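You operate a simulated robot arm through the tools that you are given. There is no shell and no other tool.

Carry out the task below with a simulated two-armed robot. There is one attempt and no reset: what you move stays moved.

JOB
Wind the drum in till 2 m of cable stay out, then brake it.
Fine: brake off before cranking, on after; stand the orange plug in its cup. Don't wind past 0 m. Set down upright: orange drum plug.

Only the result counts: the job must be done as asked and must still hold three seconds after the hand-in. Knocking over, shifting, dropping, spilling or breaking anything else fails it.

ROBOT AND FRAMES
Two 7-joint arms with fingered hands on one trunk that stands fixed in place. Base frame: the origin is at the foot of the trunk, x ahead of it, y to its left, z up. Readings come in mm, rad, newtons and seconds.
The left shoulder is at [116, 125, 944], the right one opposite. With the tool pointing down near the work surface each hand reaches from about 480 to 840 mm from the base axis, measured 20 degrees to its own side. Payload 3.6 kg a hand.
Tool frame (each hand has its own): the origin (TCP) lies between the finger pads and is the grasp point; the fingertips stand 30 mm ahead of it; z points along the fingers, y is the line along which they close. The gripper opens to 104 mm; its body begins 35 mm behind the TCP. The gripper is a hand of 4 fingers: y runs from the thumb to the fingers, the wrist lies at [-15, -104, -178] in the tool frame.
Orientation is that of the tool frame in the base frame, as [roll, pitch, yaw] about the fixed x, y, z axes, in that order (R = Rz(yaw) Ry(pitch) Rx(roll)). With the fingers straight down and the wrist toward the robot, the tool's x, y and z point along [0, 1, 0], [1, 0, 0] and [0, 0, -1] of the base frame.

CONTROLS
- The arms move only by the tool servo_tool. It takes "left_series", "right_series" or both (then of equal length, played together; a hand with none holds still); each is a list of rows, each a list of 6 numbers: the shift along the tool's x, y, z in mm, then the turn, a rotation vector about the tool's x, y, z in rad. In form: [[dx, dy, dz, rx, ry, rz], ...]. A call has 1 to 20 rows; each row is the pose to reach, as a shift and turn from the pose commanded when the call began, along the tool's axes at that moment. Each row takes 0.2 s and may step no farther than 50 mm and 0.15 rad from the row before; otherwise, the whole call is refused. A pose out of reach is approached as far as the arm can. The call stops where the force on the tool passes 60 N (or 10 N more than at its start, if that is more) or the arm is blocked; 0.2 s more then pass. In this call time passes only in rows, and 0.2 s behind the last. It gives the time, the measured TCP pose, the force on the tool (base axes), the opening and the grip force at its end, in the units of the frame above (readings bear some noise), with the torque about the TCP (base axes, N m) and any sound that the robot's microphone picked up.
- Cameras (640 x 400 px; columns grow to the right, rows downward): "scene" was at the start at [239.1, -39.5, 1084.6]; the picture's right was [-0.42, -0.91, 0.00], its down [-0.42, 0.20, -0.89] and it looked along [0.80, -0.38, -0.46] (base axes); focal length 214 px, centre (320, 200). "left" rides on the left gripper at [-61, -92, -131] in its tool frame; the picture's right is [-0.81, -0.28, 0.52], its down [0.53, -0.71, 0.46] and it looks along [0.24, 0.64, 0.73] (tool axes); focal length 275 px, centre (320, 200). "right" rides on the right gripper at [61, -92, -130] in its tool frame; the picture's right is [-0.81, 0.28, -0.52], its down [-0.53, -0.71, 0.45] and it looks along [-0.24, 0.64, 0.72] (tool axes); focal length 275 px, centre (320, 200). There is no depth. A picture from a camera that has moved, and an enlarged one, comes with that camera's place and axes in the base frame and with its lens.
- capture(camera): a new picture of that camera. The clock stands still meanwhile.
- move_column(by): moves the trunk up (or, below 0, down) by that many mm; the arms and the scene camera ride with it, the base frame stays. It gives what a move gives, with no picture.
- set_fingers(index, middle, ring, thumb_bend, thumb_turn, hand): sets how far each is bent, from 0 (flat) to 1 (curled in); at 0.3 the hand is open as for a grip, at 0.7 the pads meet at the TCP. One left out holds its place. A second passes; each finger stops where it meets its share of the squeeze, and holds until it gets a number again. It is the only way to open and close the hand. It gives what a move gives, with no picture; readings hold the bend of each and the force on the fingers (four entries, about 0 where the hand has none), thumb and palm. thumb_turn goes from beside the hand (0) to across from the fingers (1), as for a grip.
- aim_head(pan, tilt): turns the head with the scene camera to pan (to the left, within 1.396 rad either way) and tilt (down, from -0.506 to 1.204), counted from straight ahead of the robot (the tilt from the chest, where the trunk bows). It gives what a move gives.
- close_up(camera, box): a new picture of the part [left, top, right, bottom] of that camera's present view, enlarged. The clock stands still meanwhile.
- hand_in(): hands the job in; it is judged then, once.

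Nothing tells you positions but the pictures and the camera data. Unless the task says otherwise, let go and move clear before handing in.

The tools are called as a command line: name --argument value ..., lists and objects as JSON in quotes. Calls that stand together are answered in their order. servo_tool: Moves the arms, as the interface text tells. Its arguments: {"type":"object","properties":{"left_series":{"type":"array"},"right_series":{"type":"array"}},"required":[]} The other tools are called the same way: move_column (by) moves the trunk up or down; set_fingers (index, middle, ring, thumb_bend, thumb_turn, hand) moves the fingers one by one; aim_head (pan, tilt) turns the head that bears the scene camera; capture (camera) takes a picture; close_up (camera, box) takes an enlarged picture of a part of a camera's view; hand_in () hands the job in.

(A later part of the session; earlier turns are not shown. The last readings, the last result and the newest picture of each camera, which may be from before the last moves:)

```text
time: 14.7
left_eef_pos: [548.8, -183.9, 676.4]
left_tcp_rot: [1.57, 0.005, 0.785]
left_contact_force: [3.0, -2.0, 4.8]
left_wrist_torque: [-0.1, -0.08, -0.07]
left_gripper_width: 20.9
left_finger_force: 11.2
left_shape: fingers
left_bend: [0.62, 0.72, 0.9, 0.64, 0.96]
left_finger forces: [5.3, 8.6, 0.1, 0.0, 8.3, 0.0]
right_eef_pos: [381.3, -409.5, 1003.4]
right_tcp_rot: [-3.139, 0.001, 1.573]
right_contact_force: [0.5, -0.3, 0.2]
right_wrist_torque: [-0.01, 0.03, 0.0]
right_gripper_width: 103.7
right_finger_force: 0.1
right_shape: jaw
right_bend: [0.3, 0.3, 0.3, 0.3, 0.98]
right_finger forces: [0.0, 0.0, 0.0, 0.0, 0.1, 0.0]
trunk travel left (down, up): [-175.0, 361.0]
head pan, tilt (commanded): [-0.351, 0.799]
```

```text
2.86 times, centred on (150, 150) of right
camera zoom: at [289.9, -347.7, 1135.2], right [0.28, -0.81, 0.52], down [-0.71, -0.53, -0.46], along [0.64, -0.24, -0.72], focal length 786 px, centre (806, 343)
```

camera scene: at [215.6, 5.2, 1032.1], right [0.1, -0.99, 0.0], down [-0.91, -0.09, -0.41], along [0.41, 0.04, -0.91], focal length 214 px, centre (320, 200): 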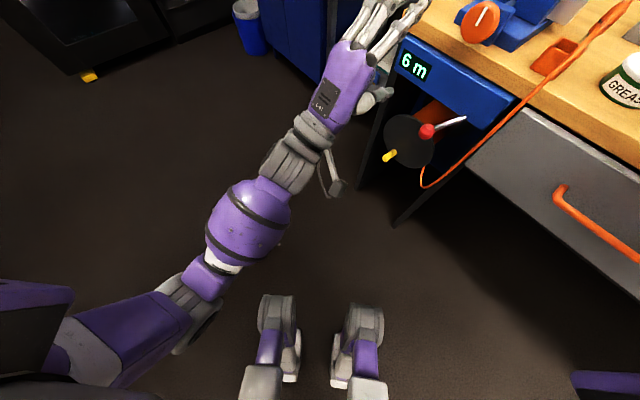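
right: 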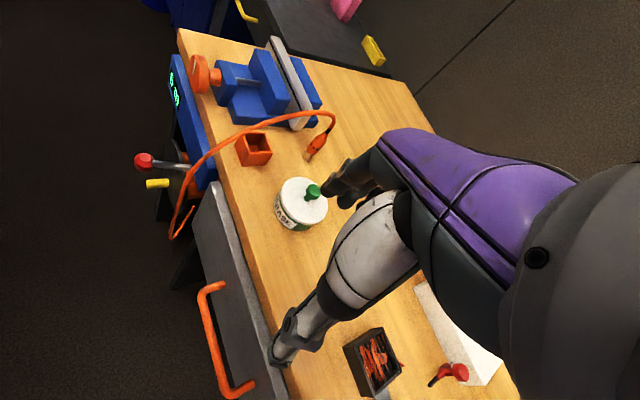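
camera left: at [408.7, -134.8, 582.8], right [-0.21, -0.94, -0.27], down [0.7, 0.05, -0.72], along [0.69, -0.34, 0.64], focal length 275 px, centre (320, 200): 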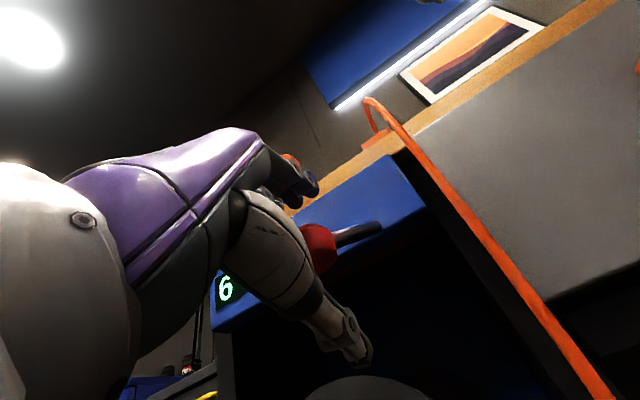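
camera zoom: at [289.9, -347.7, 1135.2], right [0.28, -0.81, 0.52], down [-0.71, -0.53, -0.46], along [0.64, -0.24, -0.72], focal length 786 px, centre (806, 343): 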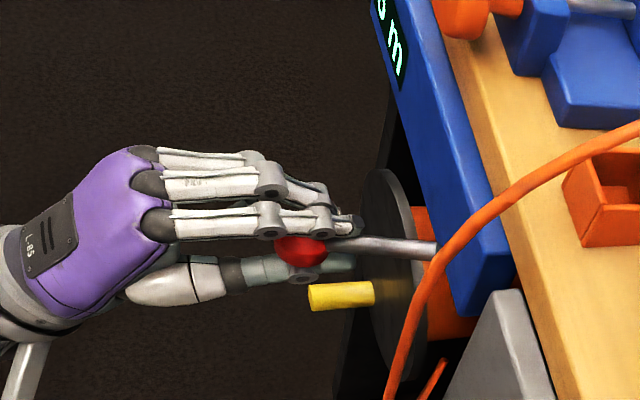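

The knob is gripped with index, middle and thumb all loaded. Now I'll try small pushes and read the forces, starting to the right.

servo_tool --left_series '[[-3, 0, 0, 0, 0, 0], [-6, 0, 0, 0, 0, 0], [-9, 0, 0, 0, 0, 0]]'

close_up --camera "right" --box '[80, 80, 220, 220]'

```text
time: 15.5
left_eef_pos: [542.5, -188.4, 676.4]
left_tcp_rot: [1.569, 0.005, 0.786]
left_contact_force: [-2.4, 10.4, 6.4]
left_wrist_torque: [-0.28, -0.12, 0.05]
left_gripper_width: 20.3
left_finger_force: 12.4
left_shape: fingers
left_bend: [0.62, 0.74, 0.9, 0.65, 0.96]
left_finger forces: [10.9, 5.9, 0.0, 0.0, 7.6, 0.0]
right_eef_pos: [380.8, -408.2, 1003.6]
right_tcp_rot: [3.141, 0.001, 1.57]
right_contact_force: [0.4, 0.2, 0.5]
right_wrist_torque: [-0.01, 0.01, -0.02]
right_gripper_width: 103.5
right_finger_force: 0.1
right_shape: jaw
right_bend: [0.3, 0.3, 0.3, 0.3, 0.98]
right_finger forces: [0.1, 0.0, 0.0, 0.0, 0.0, 0.0]
trunk travel left (down, up): [-175.0, 361.0]
head pan, tilt (commanded): [-0.351, 0.799]
```

```text
2.86 times, centred on (150, 150) of right
camera zoom: at [289.4, -346.6, 1135.6], right [0.28, -0.81, 0.52], down [-0.71, -0.53, -0.45], along [0.65, -0.24, -0.72], focal length 786 px, centre (806, 343)
```

zoom: 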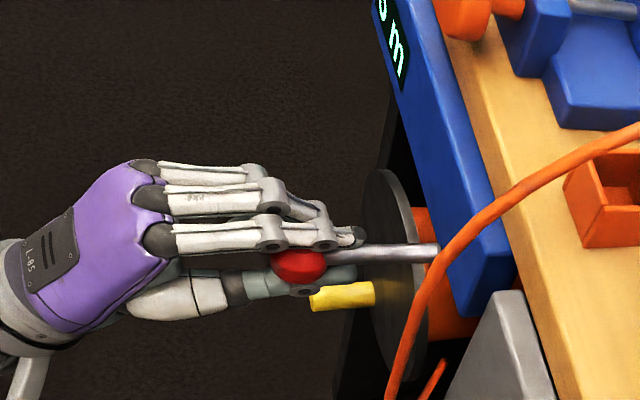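

The lever appears to follow: in the picture the knob shifted right and the stick rotated slightly, with about 10 N of resistance. I'll continue rightward.

servo_tool --left_series '[[-4, 0, 0, 0, 0, 0], [-8, 0, 0, 0, 0, 0], [-12, 0, 0, 0, 0, 0], [-16, 0, 0, 0, 0, 0]]'

close_up --camera "right" --box '[80, 80, 220, 220]'

close_up --camera "scene" --box '[260, 150, 400, 260]'

```text
time: 16.5
left_eef_pos: [529.7, -201.3, 675.5]
left_tcp_rot: [1.57, 0.004, 0.785]
left_contact_force: [-10.5, 20.9, 3.1]
left_wrist_torque: [-0.58, -0.24, 0.22]
left_gripper_width: 20.8
left_finger_force: 15.8
left_shape: fingers
left_bend: [0.61, 0.75, 0.9, 0.65, 0.95]
left_finger forces: [22.9, 0.0, 0.0, 0.1, 9.1, 0.0]
right_eef_pos: [381.4, -408.0, 1006.7]
right_tcp_rot: [-3.141, -0.001, 1.57]
right_contact_force: [-0.5, -0.8, -0.3]
right_wrist_torque: [0.01, -0.01, 0.03]
right_gripper_width: 103.8
right_finger_force: 0.1
right_shape: jaw
right_bend: [0.3, 0.3, 0.3, 0.3, 0.98]
right_finger forces: [0.0, 0.0, 0.0, 0.1, 0.0, 0.0]
trunk travel left (down, up): [-175.0, 361.0]
head pan, tilt (commanded): [-0.351, 0.799]
```

```text
2.86 times, centred on (150, 150) of right
camera zoom: at [289.0, -346.0, 1135.9], right [0.27, -0.81, 0.52], down [-0.71, -0.53, -0.45], along [0.65, -0.25, -0.72], focal length 786 px, centre (806, 343)
```

zoom: 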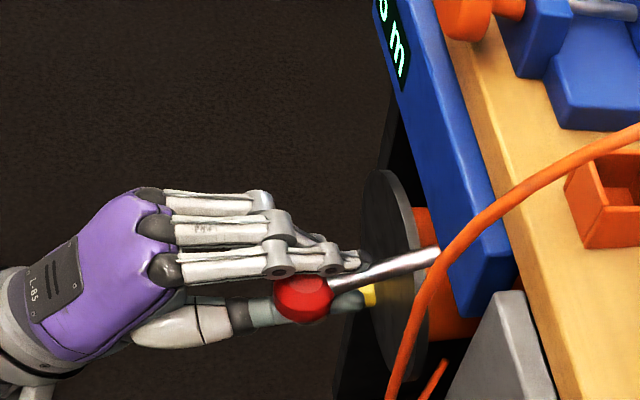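

```text
3.64 times, centred on (330, 205) of scene
camera zoom: at [231.2, -27.0, 1057.2], right [-0.34, -0.94, 0.0], down [-0.67, 0.25, -0.7], along [0.66, -0.24, -0.72], focal length 780 px, centre (284, 182)
```

zoom: 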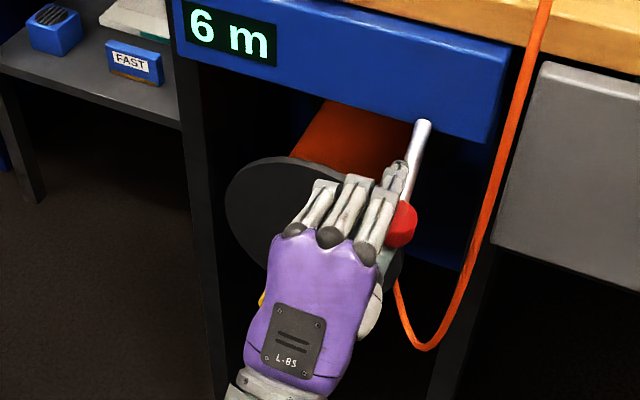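

The lever swings right about an upright pivot; the knob is now at about (515, -211, 680), near straight out. I'll keep pushing right until I feel its stop.

servo_tool --left_series '[[-4, 0, 0, 0, 0, 0], [-8, 0, 1, 0, 0, 0], [-12, 0, 2, 0, 0, 0], [-16, 0, 3, 0, 0, 0], [-20, 0, 4, 0, 0, 0]]'

close_up --camera "right" --box '[80, 80, 220, 220]'

close_up --camera "scene" --box '[260, 150, 400, 260]'

```text
time: 17.7
left_eef_pos: [523.4, -213.3, 674.8]
left_tcp_rot: [1.57, 0.01, 0.797]
left_contact_force: [11.6, 34.0, -0.6]
left_wrist_torque: [-0.32, 0.07, 0.7]
left_gripper_width: 0.2
left_finger_force: 17.2
left_shape: fingers
left_bend: [0.7, 0.75, 0.9, 0.7, 0.97]
left_finger forces: [34.4, 0.1, 0.0, 0.0, 0.0, 0.0]
right_eef_pos: [382.6, -405.5, 1005.3]
right_tcp_rot: [-3.139, 0.003, 1.57]
right_contact_force: [-0.9, -0.3, -0.3]
right_wrist_torque: [-0.01, -0.02, 0.02]
right_gripper_width: 103.8
right_finger_force: 0.1
right_shape: jaw
right_bend: [0.3, 0.3, 0.3, 0.3, 0.98]
right_finger forces: [0.0, 0.0, 0.0, 0.1, 0.1, 0.0]
trunk travel left (down, up): [-175.0, 361.0]
head pan, tilt (commanded): [-0.351, 0.799]
```

```text
2.86 times, centred on (150, 150) of right
camera zoom: at [291.0, -344.9, 1135.7], right [0.28, -0.81, 0.52], down [-0.71, -0.53, -0.45], along [0.64, -0.25, -0.72], focal length 786 px, centre (806, 343)
```

zoom: 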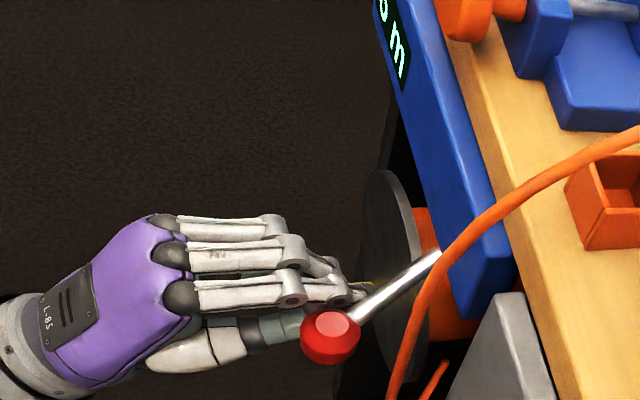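

```text
3.64 times, centred on (330, 205) of scene
camera zoom: at [233.0, -26.0, 1056.8], right [-0.34, -0.94, 0.0], down [-0.67, 0.24, -0.7], along [0.65, -0.24, -0.72], focal length 780 px, centre (284, 182)
```

zoom: 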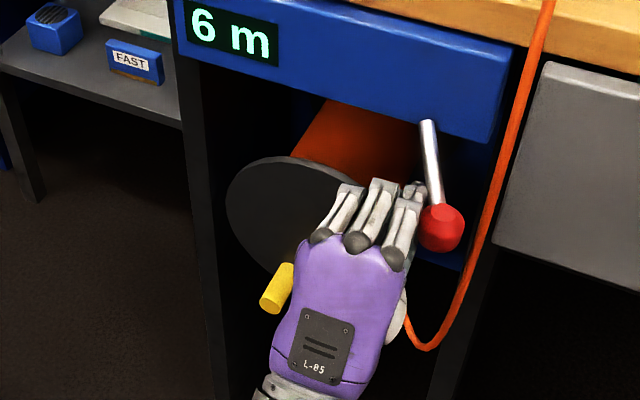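

The knob has moved to about (505, -233, 675), mirrored from where it started, and the force rose to about 35 N. That looks like the off stop, so I'll push a few millimetres more to confirm.

servo_tool --left_series '[[-3, 0, 0, 0, 0, 0], [-6, 0, 0, 0, 0, 0]]'

close_up --camera "scene" --box '[260, 150, 400, 260]'

```text
time: 18.3
left_eef_pos: [521.7, -215.7, 673.7]
left_tcp_rot: [1.573, 0.016, 0.803]
left_contact_force: [21.8, 44.5, -1.0]
left_wrist_torque: [-0.38, 0.23, 1.09]
left_gripper_width: 0.1
left_finger_force: 23.7
left_shape: fingers
left_bend: [0.7, 0.75, 0.9, 0.7, 0.97]
left_finger forces: [47.5, 0.0, 0.0, 0.1, 0.0, 0.0]
right_eef_pos: [382.1, -405.6, 1005.9]
right_tcp_rot: [-3.14, 0.004, 1.57]
right_contact_force: [0.3, -0.2, 0.0]
right_wrist_torque: [0.02, 0.01, 0.01]
right_gripper_width: 103.6
right_finger_force: 0.0
right_shape: jaw
right_bend: [0.3, 0.3, 0.3, 0.3, 0.98]
right_finger forces: [0.0, 0.0, 0.0, 0.0, 0.0, 0.1]
trunk travel left (down, up): [-175.0, 361.0]
head pan, tilt (commanded): [-0.351, 0.799]
```

```text
3.64 times, centred on (330, 205) of scene
camera zoom: at [233.7, -25.3, 1056.7], right [-0.34, -0.94, 0.0], down [-0.67, 0.24, -0.7], along [0.65, -0.24, -0.72], focal length 780 px, centre (284, 182)
```

zoom: 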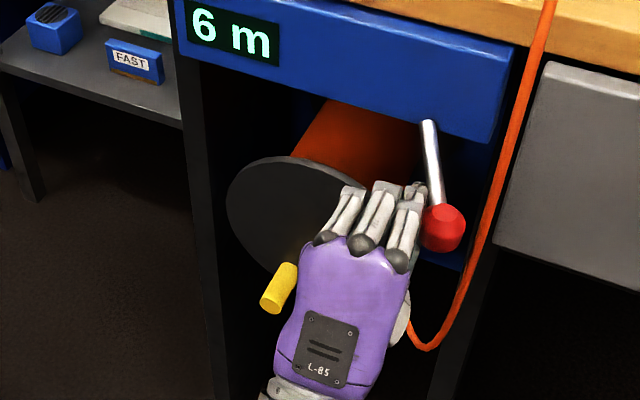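

Force rose without any further lever travel, so the lever is at its right-hand stop and the brake should be off. I'll back the hand off and check the right arm's clearance before lowering the trunk to reach the crank.

servo_tool --left_series '[[10, 0, -4, 0, 0, 0], [22, 0, -12, 0, 0, 0], [22, 0, -45, 0, 0, 0], [22, 0, -85, 0, 0, 0]]'

close_up --camera "scene" --box '[240, 130, 420, 280]'

aim_head --pan -1.2 --tilt 0.8

capture --camera "scene"

```text
time: 19.3
left_eef_pos: [469.1, -149.0, 678.4]
left_tcp_rot: [1.571, 0.004, 0.785]
left_contact_force: [-0.4, 0.4, 0.9]
left_wrist_torque: [-0.02, 0.0, 0.01]
left_gripper_width: 0.9
left_finger_force: 0.0
left_shape: fingers
left_bend: [0.7, 0.75, 0.9, 0.7, 0.97]
left_finger forces: [0.0, 0.0, 0.0, 0.0, 0.0, 0.0]
right_eef_pos: [381.6, -410.1, 1003.9]
right_tcp_rot: [-3.141, 0.0, 1.57]
right_contact_force: [-0.1, -0.5, -1.0]
right_wrist_torque: [0.0, -0.01, 0.03]
right_gripper_width: 103.6
right_finger_force: 0.1
right_shape: jaw
right_bend: [0.3, 0.3, 0.3, 0.3, 0.98]
right_finger forces: [0.0, 0.0, 0.0, 0.1, 0.1, 0.0]
trunk travel left (down, up): [-175.0, 361.0]
head pan, tilt (commanded): [-0.351, 0.799]
```

```text
2.67 times, centred on (330, 205) of scene
camera zoom: at [232.1, -28.4, 1057.0], right [-0.34, -0.94, 0.0], down [-0.67, 0.25, -0.7], along [0.65, -0.24, -0.72], focal length 572 px, centre (293, 187)
```

zoom: 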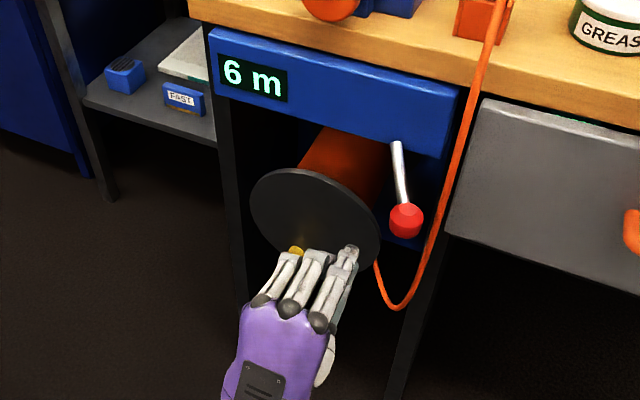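

```text
time: 20.5
left_eef_pos: [471.6, -149.6, 678.0]
left_tcp_rot: [1.571, 0.004, 0.785]
left_contact_force: [0.2, 0.6, -0.1]
left_wrist_torque: [0.0, 0.0, -0.03]
left_gripper_width: 1.1
left_finger_force: 0.1
left_shape: fingers
left_bend: [0.7, 0.75, 0.9, 0.7, 0.97]
left_finger forces: [0.1, 0.1, 0.0, 0.0, 0.1, 0.0]
right_eef_pos: [383.1, -408.9, 1004.8]
right_tcp_rot: [3.141, 0.0, 1.57]
right_contact_force: [0.2, 0.2, -0.3]
right_wrist_torque: [0.0, -0.03, 0.01]
right_gripper_width: 103.7
right_finger_force: 0.0
right_shape: jaw
right_bend: [0.3, 0.3, 0.3, 0.3, 0.98]
right_finger forces: [0.0, 0.0, 0.0, 0.1, 0.0, 0.0]
trunk travel left (down, up): [-175.0, 361.0]
head pan, tilt (commanded): [-1.201, 0.799]
```

```text
taken
camera scene: at [185.6, -76.0, 1057.0], right [-0.93, -0.36, 0.0], down [-0.26, 0.67, -0.7], along [0.25, -0.65, -0.72], focal length 214 px, centre (320, 200)
```

scene: 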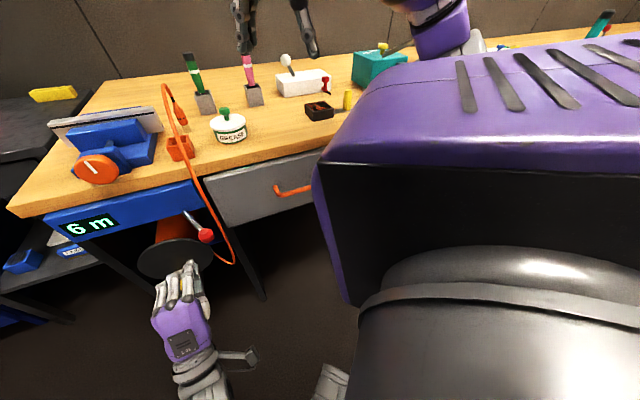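

The lever stays at the right (off) side. I'll raise the right hand clear of the bench, then lower the trunk so the left arm can reach the crank.

servo_tool --right_series '[[0, -5, -35, 0, 0, 0], [0, -10, -70, 0, 0, 0], [0, -15, -105, 0, 0, 0], [0, -20, -140, 0, 0, 0]]'

move_column --by -100

aim_head --pan -0.4 --tilt 0.75

capture --camera "scene"

capture --camera "right"

```text
time: 21.5
left_eef_pos: [471.0, -149.1, 677.6]
left_tcp_rot: [1.571, 0.003, 0.786]
left_contact_force: [-0.3, -0.7, -0.3]
left_wrist_torque: [0.03, -0.01, 0.0]
left_gripper_width: 1.0
left_finger_force: 0.1
left_shape: fingers
left_bend: [0.7, 0.75, 0.9, 0.7, 0.97]
left_finger forces: [0.0, 0.1, 0.0, 0.0, 0.1, 0.1]
right_eef_pos: [360.9, -408.4, 1145.6]
right_tcp_rot: [-3.14, 0.001, 1.572]
right_contact_force: [0.6, -0.6, -1.0]
right_wrist_torque: [-0.02, -0.02, -0.02]
right_gripper_width: 103.7
right_finger_force: 0.0
right_shape: jaw
right_bend: [0.3, 0.3, 0.3, 0.3, 0.98]
right_finger forces: [0.0, 0.0, 0.1, 0.1, 0.0, 0.0]
trunk travel left (down, up): [-175.0, 361.0]
head pan, tilt (commanded): [-1.201, 0.799]
```

```text
time: 22.8
left_eef_pos: [468.2, -137.5, 628.4]
left_tcp_rot: [1.461, -0.017, 0.795]
left_contact_force: [0.3, 0.4, 0.8]
left_wrist_torque: [0.01, 0.01, -0.01]
left_gripper_width: 0.9
left_finger_force: 0.0
left_shape: fingers
left_bend: [0.7, 0.75, 0.9, 0.7, 0.97]
left_finger forces: [0.0, 0.1, 0.0, 0.0, 0.1, 0.0]
right_eef_pos: [359.6, -409.1, 1047.8]
right_tcp_rot: [3.14, 0.002, 1.57]
right_contact_force: [-0.5, -1.0, 0.3]
right_wrist_torque: [-0.02, 0.01, 0.02]
right_gripper_width: 103.8
right_finger_force: 0.0
right_shape: jaw
right_bend: [0.3, 0.3, 0.3, 0.3, 0.98]
right_finger forces: [0.0, 0.0, 0.1, 0.0, 0.1, 0.0]
trunk travel left (down, up): [-75.0, 461.0]
head pan, tilt (commanded): [-1.201, 0.799]
```

```text
time: 24.0
left_eef_pos: [472.0, -139.0, 623.7]
left_tcp_rot: [1.472, -0.018, 0.797]
left_contact_force: [-0.1, 0.4, -1.1]
left_wrist_torque: [-0.06, 0.0, 0.02]
left_gripper_width: 0.9
left_finger_force: 0.0
left_shape: fingers
left_bend: [0.7, 0.75, 0.9, 0.7, 0.97]
left_finger forces: [0.0, 0.0, 0.0, 0.0, 0.1, 0.0]
right_eef_pos: [360.7, -408.4, 1047.2]
right_tcp_rot: [3.141, 0.0, 1.571]
right_contact_force: [0.2, -0.6, -0.8]
right_wrist_torque: [0.0, 0.01, 0.02]
right_gripper_width: 103.8
right_finger_force: 0.0
right_shape: jaw
right_bend: [0.3, 0.3, 0.3, 0.3, 0.98]
right_finger forces: [0.0, 0.0, 0.0, 0.0, 0.0, 0.0]
trunk travel left (down, up): [-75.0, 461.0]
head pan, tilt (commanded): [-0.4, 0.75]
```

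```text
taken
camera scene: at [269.2, -33.1, 949.2], right [-0.39, -0.92, 0.0], down [-0.63, 0.27, -0.73], along [0.67, -0.28, -0.68], focal length 214 px, centre (320, 200)
```

scene: 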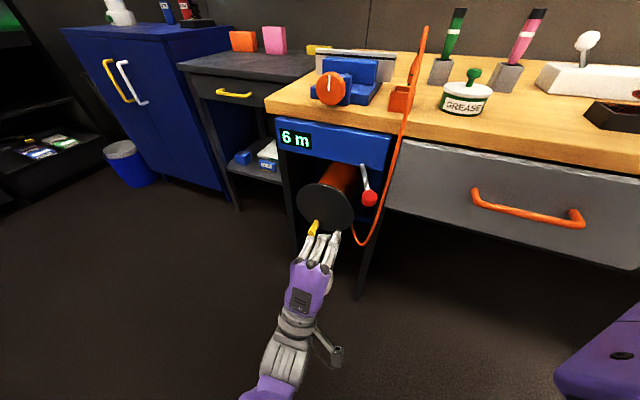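

```text
taken
camera right: at [268.8, -347.6, 1177.5], right [0.27, -0.81, 0.52], down [-0.71, -0.53, -0.46], along [0.65, -0.24, -0.72], focal length 275 px, centre (320, 200)
```

right: 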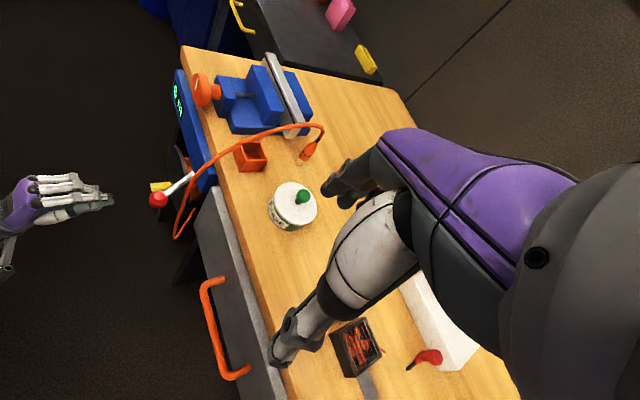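

The trunk came down, but the left hand only dropped about 50 mm and tilted. So part of the left arm is probably resting on something. I'll look down at it.

aim_head --pan 0.3 --tilt 1.2

capture --camera "scene"

capture --camera "left"

```text
time: 25.0
left_eef_pos: [474.7, -140.5, 618.3]
left_tcp_rot: [1.482, -0.02, 0.795]
left_contact_force: [-0.1, 0.7, 0.3]
left_wrist_torque: [-0.02, -0.04, -0.02]
left_gripper_width: 1.0
left_finger_force: 0.0
left_shape: fingers
left_bend: [0.7, 0.75, 0.9, 0.7, 0.97]
left_finger forces: [0.0, 0.0, 0.1, 0.0, 0.1, 0.1]
right_eef_pos: [361.6, -409.5, 1046.2]
right_tcp_rot: [3.141, 0.0, 1.571]
right_contact_force: [-0.3, -0.6, 0.7]
right_wrist_torque: [0.0, -0.01, 0.01]
right_gripper_width: 103.5
right_finger_force: 0.1
right_shape: jaw
right_bend: [0.3, 0.3, 0.3, 0.3, 0.98]
right_finger forces: [0.1, 0.1, 0.0, 0.1, 0.0, 0.1]
trunk travel left (down, up): [-75.0, 461.0]
head pan, tilt (commanded): [0.3, 1.201]
```

```text
taken
camera scene: at [246.4, 15.8, 917.4], right [0.3, -0.96, 0.0], down [-0.89, -0.28, -0.36], along [0.35, 0.11, -0.93], focal length 214 px, centre (320, 200)
```

scene: 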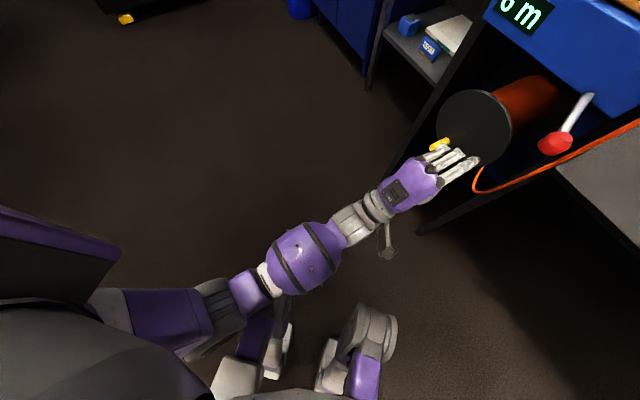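

```text
taken
camera left: at [345.2, -98.0, 514.7], right [-0.18, -0.95, -0.24], down [0.75, 0.03, -0.66], along [0.64, -0.3, 0.71], focal length 275 px, centre (320, 200)
```

left: 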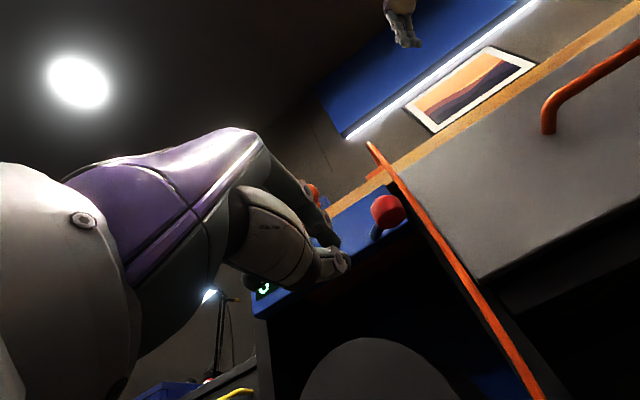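

The left hand is still slowly settling toward its lowered position. I'll open the hand and send it to a pre-crank pose out in front of the handle, and see whether it converges.

set_fingers --hand "left" --index 0.3 --middle 0.3 --ring 0.3 --thumb_bend 0.3

servo_tool --left_series '[[10, -5, 5, 0, 0, 0], [20, -10, 10, 0, 0, 0], [30, -15, 15, 0, 0, 0], [40, -20, 20, 0, 0, 0]]'

capture --camera "scene"

```text
time: 26.2
left_eef_pos: [480.6, -140.0, 616.6]
left_tcp_rot: [1.474, -0.027, 0.802]
left_contact_force: [0.1, 0.7, -0.3]
left_wrist_torque: [0.0, 0.0, -0.01]
left_gripper_width: 103.1
left_finger_force: 0.2
left_shape: fingers
left_bend: [0.3, 0.3, 0.3, 0.3, 0.98]
left_finger forces: [0.1, 0.1, 0.0, 0.1, 0.0, 0.0]
right_eef_pos: [363.3, -410.7, 1041.6]
right_tcp_rot: [-3.14, 0.001, 1.57]
right_contact_force: [0.7, 0.7, 0.4]
right_wrist_torque: [0.02, -0.01, -0.02]
right_gripper_width: 103.8
right_finger_force: 0.1
right_shape: jaw
right_bend: [0.3, 0.3, 0.3, 0.3, 0.98]
right_finger forces: [0.0, 0.1, 0.0, 0.0, 0.0, 0.0]
trunk travel left (down, up): [-75.0, 461.0]
head pan, tilt (commanded): [0.3, 1.201]
stopped (left hand): the arm was blocked; the commanded pose is now the measured one
```

```text
time: 27.2
left_eef_pos: [520.1, -128.2, 592.5]
left_tcp_rot: [1.494, -0.019, 0.798]
left_contact_force: [-0.5, -0.5, 0.4]
left_wrist_torque: [0.04, 0.07, 0.0]
left_gripper_width: 102.9
left_finger_force: 0.0
left_shape: fingers
left_bend: [0.3, 0.3, 0.3, 0.3, 0.98]
left_finger forces: [0.0, 0.0, 0.1, 0.0, 0.0, 0.1]
right_eef_pos: [361.9, -409.0, 1044.1]
right_tcp_rot: [3.139, 0.001, 1.57]
right_contact_force: [0.4, -0.3, -0.3]
right_wrist_torque: [0.06, 0.01, -0.03]
right_gripper_width: 103.4
right_finger_force: 0.0
right_shape: jaw
right_bend: [0.3, 0.3, 0.3, 0.3, 0.98]
right_finger forces: [0.1, 0.0, 0.1, 0.0, 0.1, 0.0]
trunk travel left (down, up): [-75.0, 461.0]
head pan, tilt (commanded): [0.3, 1.201]
```

```text
taken
camera scene: at [247.1, 15.8, 914.9], right [0.3, -0.96, 0.0], down [-0.89, -0.28, -0.36], along [0.35, 0.11, -0.93], focal length 214 px, centre (320, 200)
```

scene: 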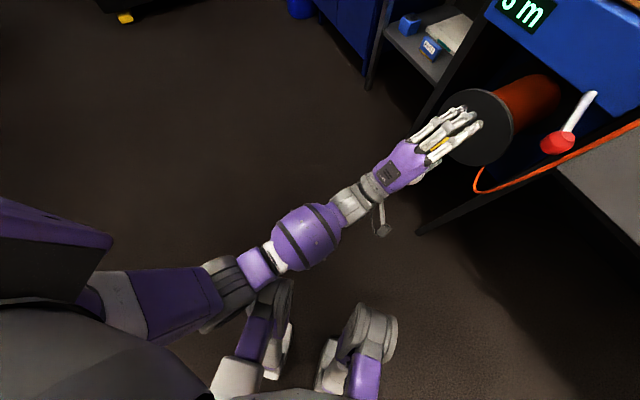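

Moving forward freed the arm, so earlier the elbow was probably resting on the robot's own leg. Now I'll tilt the fingers about 15° downward and move to a point just in front of the crank handle.

servo_tool --left_series '[[14, -20, 11, 0.07, 0, 0], [25, -45, 20, 0.14, 0, 0], [32, -70, 26, 0.21, 0, 0], [37, -95, 30, 0.28, -0.006, 0], [41, -121.7, 33, 0.337, -0.013, 0]]'

aim_head --pan -0.35 --tilt 0.75

close_up --camera "scene" --box '[200, 110, 420, 330]'

capture --camera "left"

close_up --camera "right" --box '[60, 110, 220, 260]'

```text
time: 28.4
left_eef_pos: [582.9, -127.3, 477.2]
left_tcp_rot: [1.83, -0.019, 0.786]
left_contact_force: [-0.3, -0.2, 0.6]
left_wrist_torque: [-0.04, -0.01, 0.04]
left_gripper_width: 103.0
left_finger_force: 0.0
left_shape: fingers
left_bend: [0.3, 0.3, 0.3, 0.3, 0.98]
left_finger forces: [0.0, 0.0, 0.0, 0.1, 0.1, 0.0]
right_eef_pos: [362.3, -408.9, 1043.9]
right_tcp_rot: [3.142, 0.0, 1.569]
right_contact_force: [0.3, -0.7, 0.3]
right_wrist_torque: [0.01, -0.02, -0.01]
right_gripper_width: 103.8
right_finger_force: 0.1
right_shape: jaw
right_bend: [0.3, 0.3, 0.3, 0.3, 0.98]
right_finger forces: [0.1, 0.0, 0.1, 0.0, 0.0, 0.1]
trunk travel left (down, up): [-75.0, 461.0]
head pan, tilt (commanded): [0.3, 1.201]
```

```text
time: 29.5
left_eef_pos: [582.9, -127.2, 477.2]
left_tcp_rot: [1.829, -0.019, 0.783]
left_contact_force: [-0.1, 0.1, -0.8]
left_wrist_torque: [0.01, 0.01, 0.01]
left_gripper_width: 102.9
left_finger_force: 0.1
left_shape: fingers
left_bend: [0.3, 0.3, 0.3, 0.3, 0.98]
left_finger forces: [0.1, 0.1, 0.0, 0.0, 0.0, 0.0]
right_eef_pos: [361.9, -408.2, 1045.0]
right_tcp_rot: [3.139, -0.003, 1.571]
right_contact_force: [-0.8, -0.7, 0.9]
right_wrist_torque: [-0.05, 0.0, 0.02]
right_gripper_width: 103.6
right_finger_force: 0.0
right_shape: jaw
right_bend: [0.3, 0.3, 0.3, 0.3, 0.98]
right_finger forces: [0.0, 0.1, 0.1, 0.0, 0.0, 0.0]
trunk travel left (down, up): [-75.0, 461.0]
head pan, tilt (commanded): [-0.351, 0.75]
```

```text
1.82 times, centred on (310, 220) of scene
camera zoom: at [271.5, -29.2, 946.8], right [-0.34, -0.94, 0.0], down [-0.64, 0.23, -0.73], along [0.69, -0.25, -0.68], focal length 390 px, centre (338, 164)
```

zoom: 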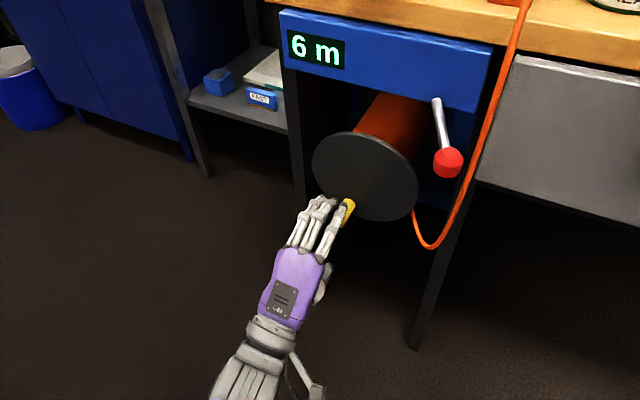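

```text
taken
camera left: at [433.8, -64.2, 421.0], right [-0.26, -0.87, -0.41], down [0.57, 0.2, -0.8], along [0.78, -0.45, 0.44], focal length 275 px, centre (320, 200)
```

left: 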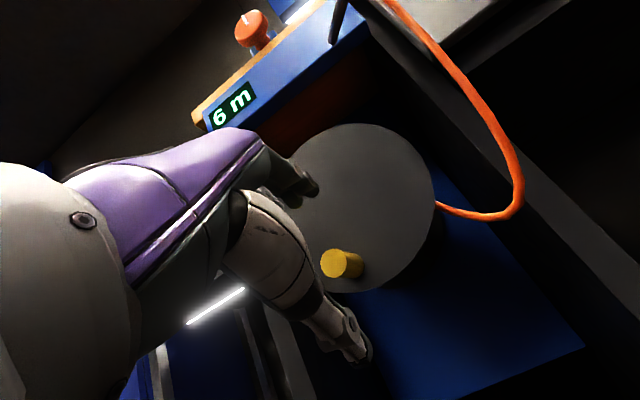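

```text
2.67 times, centred on (140, 185) of right
camera zoom: at [270.0, -347.6, 1175.1], right [0.28, -0.81, 0.52], down [-0.71, -0.53, -0.45], along [0.64, -0.24, -0.72], focal length 734 px, centre (800, 240)
```

zoom: 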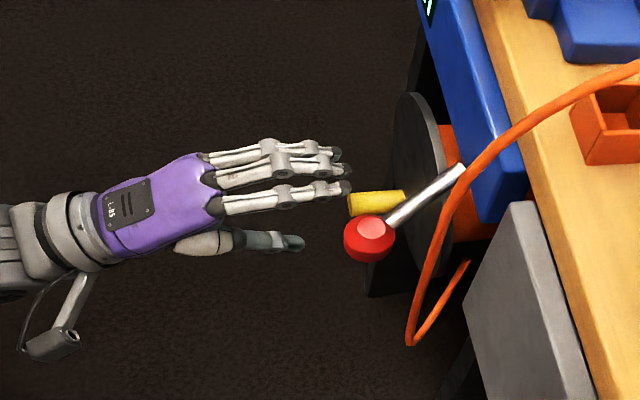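

The left camera gives a clear view of the handle end at about (622, -158, 471), with the disk centre near (638, -208, 543). I'll slide in over the handle.

servo_tool --left_series '[[0, 5, 18, 0, 0, 0], [0, 8, 37, 0, 0, 0], [0, 9, 55, 0, 0, 0]]'

close_up --camera "scene" --box '[260, 150, 380, 260]'

capture --camera "left"

close_up --camera "right" --box '[80, 130, 200, 240]'

```text
time: 30.3
left_eef_pos: [618.9, -163.8, 473.7]
left_tcp_rot: [1.824, -0.019, 0.788]
left_contact_force: [-24.0, 23.6, 3.9]
left_wrist_torque: [-1.33, -1.37, 0.29]
left_gripper_width: 102.9
left_finger_force: 17.3
left_shape: fingers
left_bend: [0.3, 0.3, 0.3, 0.3, 0.98]
left_finger forces: [1.1, 33.1, 0.1, 0.0, 0.1, 0.0]
right_eef_pos: [359.4, -407.1, 1046.1]
right_tcp_rot: [3.139, 0.002, 1.572]
right_contact_force: [0.5, 0.3, 0.1]
right_wrist_torque: [-0.03, -0.04, 0.0]
right_gripper_width: 103.5
right_finger_force: 0.1
right_shape: jaw
right_bend: [0.3, 0.3, 0.3, 0.3, 0.98]
right_finger forces: [0.0, 0.0, 0.0, 0.0, 0.0, 0.0]
trunk travel left (down, up): [-75.0, 461.0]
head pan, tilt (commanded): [-0.351, 0.75]
```

```text
3.64 times, centred on (320, 205) of scene
camera zoom: at [269.7, -27.6, 947.5], right [-0.34, -0.94, 0.0], down [-0.64, 0.23, -0.73], along [0.69, -0.25, -0.68], focal length 780 px, centre (320, 182)
```

zoom: 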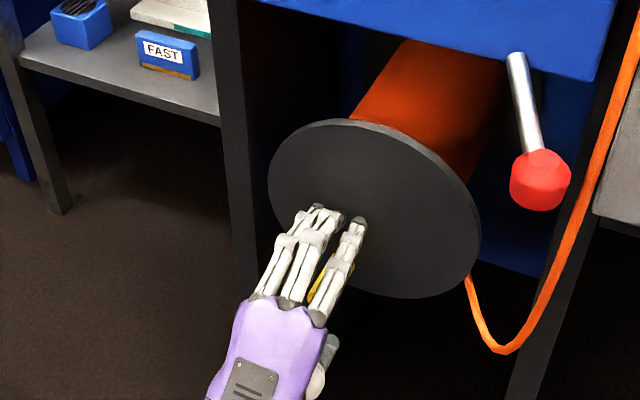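

```text
taken
camera left: at [470.1, -100.7, 415.7], right [-0.26, -0.87, -0.41], down [0.57, 0.2, -0.79], along [0.78, -0.44, 0.45], focal length 275 px, centre (320, 200)
```

left: 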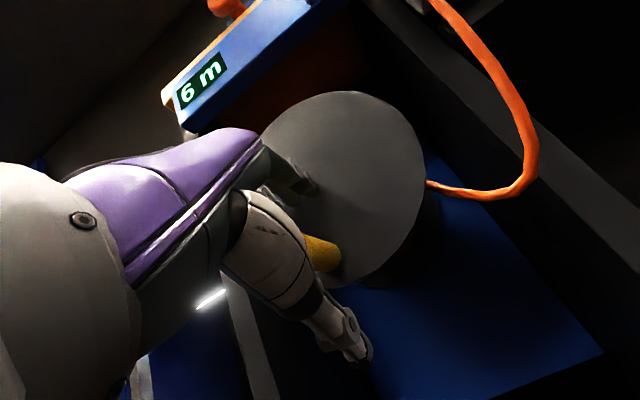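

```text
3.64 times, centred on (140, 185) of right
camera zoom: at [267.8, -345.5, 1176.3], right [0.27, -0.81, 0.52], down [-0.71, -0.53, -0.46], along [0.65, -0.25, -0.72], focal length 1001 px, centre (974, 254)
```

zoom: 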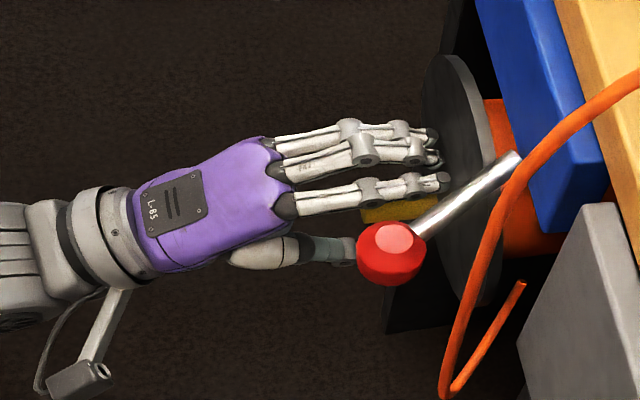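

The middle fingertip touched the disk face. I'll back off 9 mm and then close the fingers around the handle.

servo_tool --left_series '[[0, 0, -5, 0, 0, 0], [0, 0, -9, 0, 0, 0]]'

set_fingers --hand "left" --index 0.55 --middle 0.55 --ring 0.55 --thumb_bend 0.55

close_up --camera "scene" --box '[260, 150, 380, 260]'

close_up --camera "left" --box '[220, 150, 440, 380]'

close_up --camera "right" --box '[80, 130, 200, 240]'

```text
time: 30.9
left_eef_pos: [614.4, -159.4, 474.7]
left_tcp_rot: [1.831, -0.02, 0.783]
left_contact_force: [0.4, 0.0, -0.4]
left_wrist_torque: [0.01, 0.0, 0.02]
left_gripper_width: 102.8
left_finger_force: 0.0
left_shape: fingers
left_bend: [0.3, 0.3, 0.3, 0.3, 0.98]
left_finger forces: [0.0, 0.1, 0.0, 0.1, 0.1, 0.0]
right_eef_pos: [361.8, -409.2, 1044.2]
right_tcp_rot: [3.141, -0.001, 1.571]
right_contact_force: [-0.3, 0.3, 0.5]
right_wrist_torque: [0.05, -0.02, -0.03]
right_gripper_width: 103.7
right_finger_force: 0.1
right_shape: jaw
right_bend: [0.3, 0.3, 0.3, 0.3, 0.98]
right_finger forces: [0.1, 0.0, 0.0, 0.1, 0.0, 0.0]
trunk travel left (down, up): [-75.0, 461.0]
head pan, tilt (commanded): [-0.351, 0.75]
```

```text
time: 31.9
left_eef_pos: [613.9, -159.5, 473.8]
left_tcp_rot: [1.83, -0.019, 0.784]
left_contact_force: [0.0, -0.4, 0.7]
left_wrist_torque: [0.01, -0.01, 0.0]
left_gripper_width: 39.9
left_finger_force: 0.1
left_shape: fingers
left_bend: [0.55, 0.55, 0.55, 0.55, 0.98]
left_finger forces: [0.0, 0.0, 0.1, 0.1, 0.0, 0.1]
right_eef_pos: [362.6, -408.6, 1044.8]
right_tcp_rot: [3.14, 0.0, 1.571]
right_contact_force: [-0.5, 0.3, -0.1]
right_wrist_torque: [-0.02, -0.03, -0.01]
right_gripper_width: 103.8
right_finger_force: 0.1
right_shape: jaw
right_bend: [0.3, 0.3, 0.3, 0.3, 0.98]
right_finger forces: [0.0, 0.0, 0.0, 0.0, 0.0, 0.0]
trunk travel left (down, up): [-75.0, 461.0]
head pan, tilt (commanded): [-0.351, 0.75]
```

```text
3.64 times, centred on (320, 205) of scene
camera zoom: at [271.5, -29.2, 946.9], right [-0.34, -0.94, 0.0], down [-0.64, 0.23, -0.73], along [0.69, -0.25, -0.68], focal length 780 px, centre (320, 182)
```

zoom: 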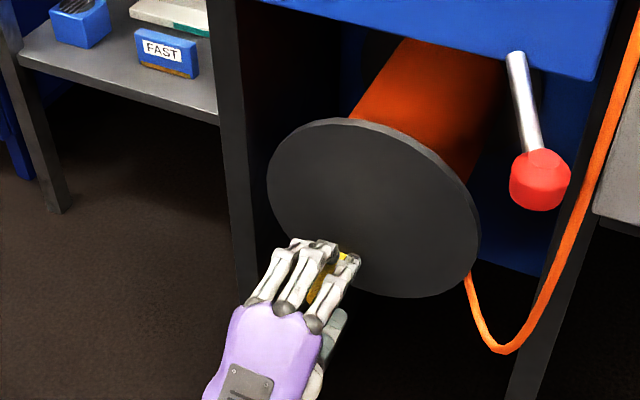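

```text
1.74 times, centred on (330, 265) of left
camera zoom: at [464.9, -96.1, 417.6], right [-0.26, -0.87, -0.41], down [0.57, 0.21, -0.8], along [0.78, -0.45, 0.44], focal length 479 px, centre (303, 87)
```

zoom: 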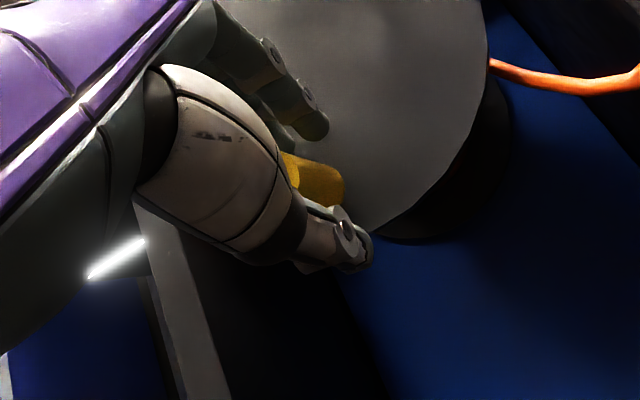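

```text
3.64 times, centred on (140, 185) of right
camera zoom: at [270.0, -347.6, 1175.1], right [0.28, -0.81, 0.52], down [-0.71, -0.53, -0.45], along [0.64, -0.24, -0.72], focal length 1001 px, centre (974, 254)
```

zoom: 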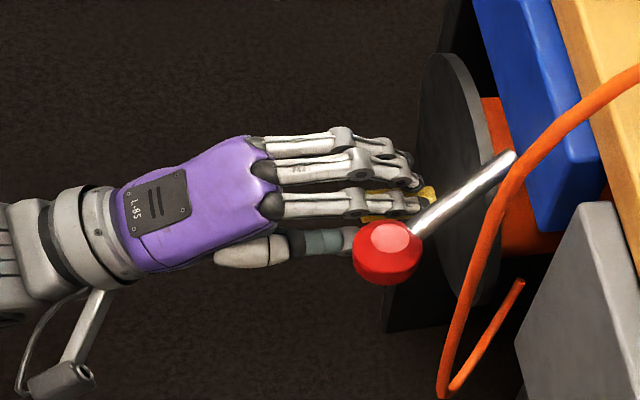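

The handle lies between index and middle finger with the thumb below it. I'll go in 7 mm and close to grip.

servo_tool --left_series '[[0, 0, 4, 0, 0, 0], [0, 0, 7, 0, 0, 0]]'

set_fingers --hand "left" --index 0.8 --middle 0.8 --ring 0.8 --thumb_bend 0.8

close_up --camera "scene" --box '[260, 150, 380, 260]'

close_up --camera "left" --box '[220, 150, 440, 380]'

close_up --camera "right" --box '[80, 130, 200, 240]'

```text
time: 32.5
left_eef_pos: [619.7, -164.1, 471.3]
left_tcp_rot: [1.831, -0.02, 0.786]
left_contact_force: [0.4, -0.1, 0.8]
left_wrist_torque: [-0.02, 0.01, -0.01]
left_gripper_width: 39.5
left_finger_force: 0.0
left_shape: fingers
left_bend: [0.55, 0.55, 0.55, 0.55, 0.98]
left_finger forces: [0.0, 0.1, 0.0, 0.0, 0.1, 0.1]
right_eef_pos: [361.5, -409.3, 1044.6]
right_tcp_rot: [-3.139, 0.001, 1.571]
right_contact_force: [-0.3, -0.3, 0.5]
right_wrist_torque: [0.02, 0.0, 0.02]
right_gripper_width: 103.8
right_finger_force: 0.0
right_shape: jaw
right_bend: [0.3, 0.3, 0.3, 0.3, 0.98]
right_finger forces: [0.1, 0.0, 0.1, 0.1, 0.0, 0.0]
trunk travel left (down, up): [-75.0, 461.0]
head pan, tilt (commanded): [-0.351, 0.75]
```

```text
time: 33.5
left_eef_pos: [618.4, -164.7, 473.7]
left_tcp_rot: [1.825, -0.02, 0.782]
left_contact_force: [3.4, -8.1, 13.2]
left_wrist_torque: [-0.19, -0.33, -0.05]
left_gripper_width: 0.0
left_finger_force: 6.4
left_shape: fingers
left_bend: [0.74, 0.61, 0.8, 0.75, 0.96]
left_finger forces: [0.0, 11.6, 0.1, 0.0, 1.1, 0.0]
right_eef_pos: [360.7, -409.0, 1045.3]
right_tcp_rot: [3.142, 0.0, 1.572]
right_contact_force: [0.0, 0.6, -0.4]
right_wrist_torque: [0.0, -0.03, -0.02]
right_gripper_width: 104.0
right_finger_force: 0.1
right_shape: jaw
right_bend: [0.3, 0.3, 0.3, 0.3, 0.98]
right_finger forces: [0.2, 0.0, 0.0, 0.1, 0.0, 0.1]
trunk travel left (down, up): [-75.0, 461.0]
head pan, tilt (commanded): [-0.351, 0.75]
```

```text
3.64 times, centred on (320, 205) of scene
camera zoom: at [270.7, -29.3, 947.1], right [-0.34, -0.94, 0.0], down [-0.64, 0.23, -0.73], along [0.69, -0.25, -0.68], focal length 780 px, centre (320, 182)
```

zoom: 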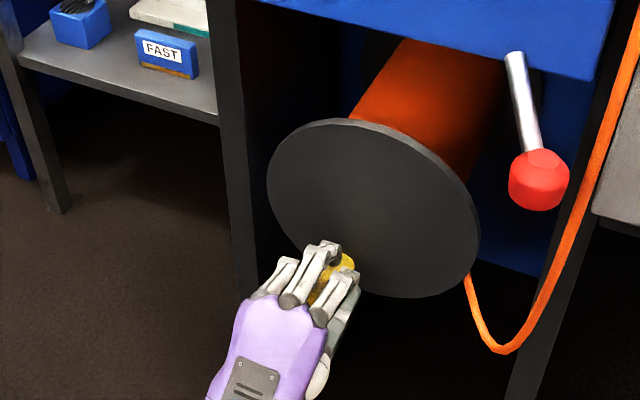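

```text
1.74 times, centred on (330, 265) of left
camera zoom: at [469.6, -101.8, 416.7], right [-0.26, -0.87, -0.41], down [0.57, 0.2, -0.79], along [0.78, -0.45, 0.45], focal length 479 px, centre (303, 87)
```

zoom: 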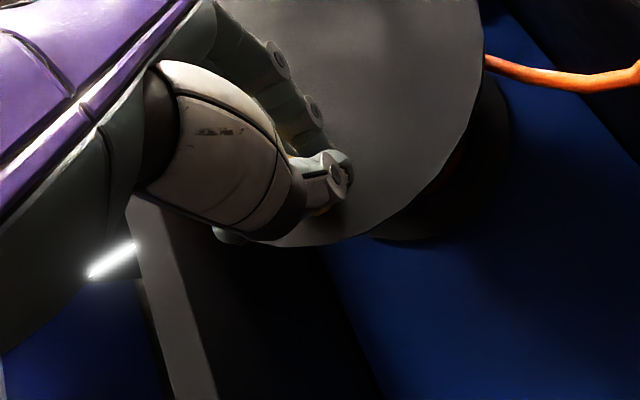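

```text
3.64 times, centred on (140, 185) of right
camera zoom: at [269.1, -347.7, 1175.4], right [0.27, -0.81, 0.52], down [-0.71, -0.53, -0.46], along [0.65, -0.24, -0.72], focal length 1001 px, centre (974, 254)
```

zoom: 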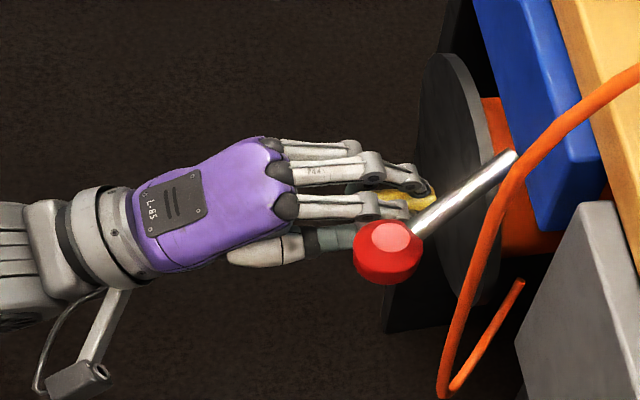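

The middle finger is on top of the handle, but index and thumb have met beside it. I'll reopen slightly, shift the hand 10 mm left so the handle sits between index and thumb, and close again.

set_fingers --hand "left" --index 0.5 --middle 0.5 --ring 0.5 --thumb_bend 0.45

servo_tool --left_series '[[5, 0, 0, 0, 0, 0], [11, -2, 0, 0, 0, 0]]'

set_fingers --hand "left" --index 0.75 --middle 0.8 --ring 0.8 --thumb_bend 0.75

close_up --camera "scene" --box '[260, 150, 380, 260]'

close_up --camera "left" --box '[220, 150, 440, 380]'

close_up --camera "right" --box '[80, 130, 200, 240]'

```text
time: 34.5
left_eef_pos: [619.0, -163.9, 470.4]
left_tcp_rot: [1.831, -0.019, 0.783]
left_contact_force: [-1.8, 3.1, -1.8]
left_wrist_torque: [0.0, -0.02, -0.01]
left_gripper_width: 57.2
left_finger_force: 1.7
left_shape: fingers
left_bend: [0.51, 0.51, 0.5, 0.45, 0.97]
left_finger forces: [1.6, 1.7, 0.1, 0.0, 0.0, 0.0]
right_eef_pos: [361.4, -409.0, 1044.0]
right_tcp_rot: [3.14, 0.001, 1.571]
right_contact_force: [-0.5, 0.4, -0.5]
right_wrist_torque: [0.01, 0.0, 0.0]
right_gripper_width: 103.7
right_finger_force: 0.1
right_shape: jaw
right_bend: [0.3, 0.3, 0.3, 0.3, 0.98]
right_finger forces: [0.0, 0.1, 0.0, 0.0, 0.0, 0.1]
trunk travel left (down, up): [-75.0, 461.0]
head pan, tilt (commanded): [-0.351, 0.75]
```

```text
time: 35.1
left_eef_pos: [626.3, -156.7, 469.4]
left_tcp_rot: [1.829, -0.02, 0.787]
left_contact_force: [-1.9, 1.3, 0.7]
left_wrist_torque: [0.0, -0.03, -0.03]
left_gripper_width: 57.9
left_finger_force: 1.0
left_shape: fingers
left_bend: [0.5, 0.5, 0.5, 0.45, 0.97]
left_finger forces: [0.9, 1.7, 0.0, 0.1, 0.0, 0.0]
right_eef_pos: [361.9, -409.0, 1044.0]
right_tcp_rot: [-3.141, 0.001, 1.571]
right_contact_force: [0.6, -0.7, 0.1]
right_wrist_torque: [-0.03, -0.01, 0.01]
right_gripper_width: 103.5
right_finger_force: 0.0
right_shape: jaw
right_bend: [0.3, 0.3, 0.3, 0.3, 0.98]
right_finger forces: [0.0, 0.0, 0.1, 0.1, 0.0, 0.0]
trunk travel left (down, up): [-75.0, 461.0]
head pan, tilt (commanded): [-0.351, 0.75]
```

```text
time: 36.1
left_eef_pos: [628.0, -156.2, 470.4]
left_tcp_rot: [1.827, -0.019, 0.784]
left_contact_force: [7.8, -8.6, 6.4]
left_wrist_torque: [-0.19, -0.23, -0.08]
left_gripper_width: 18.8
left_finger_force: 11.8
left_shape: fingers
left_bend: [0.57, 0.79, 0.8, 0.69, 0.97]
left_finger forces: [12.0, 5.4, 0.0, 0.1, 6.6, 0.0]
right_eef_pos: [361.8, -409.0, 1044.0]
right_tcp_rot: [-3.141, -0.001, 1.572]
right_contact_force: [-0.8, -0.5, -0.3]
right_wrist_torque: [0.0, 0.01, 0.02]
right_gripper_width: 103.7
right_finger_force: 0.1
right_shape: jaw
right_bend: [0.3, 0.3, 0.3, 0.3, 0.98]
right_finger forces: [0.0, 0.0, 0.0, 0.0, 0.0, 0.1]
trunk travel left (down, up): [-75.0, 461.0]
head pan, tilt (commanded): [-0.351, 0.75]
```

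```text
3.64 times, centred on (320, 205) of scene
camera zoom: at [271.3, -29.5, 946.9], right [-0.34, -0.94, 0.0], down [-0.64, 0.23, -0.73], along [0.69, -0.25, -0.68], focal length 780 px, centre (320, 182)
```

zoom: 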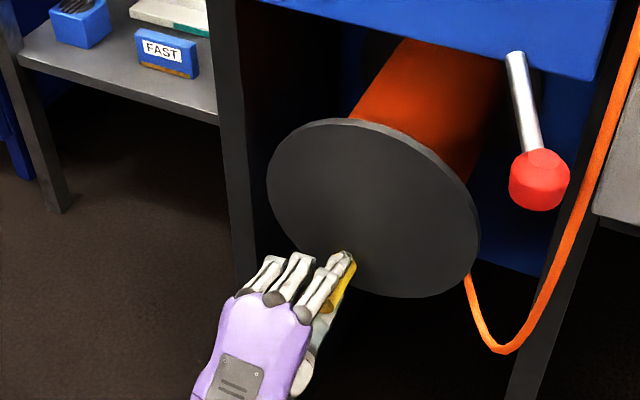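

```text
1.74 times, centred on (330, 265) of left
camera zoom: at [477.6, -93.1, 413.5], right [-0.26, -0.87, -0.41], down [0.57, 0.2, -0.8], along [0.78, -0.45, 0.44], focal length 479 px, centre (303, 87)
```

zoom: 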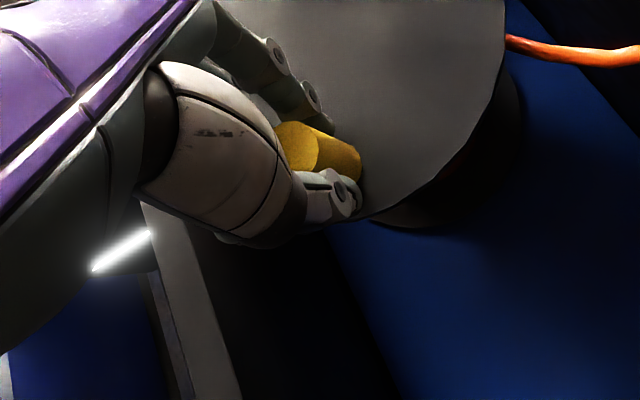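

```text
3.64 times, centred on (140, 185) of right
camera zoom: at [269.8, -347.8, 1175.1], right [0.28, -0.81, 0.52], down [-0.71, -0.53, -0.46], along [0.64, -0.24, -0.72], focal length 1001 px, centre (974, 254)
```

zoom: 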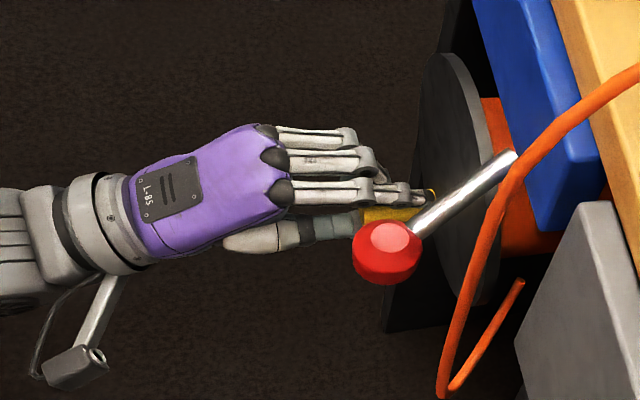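

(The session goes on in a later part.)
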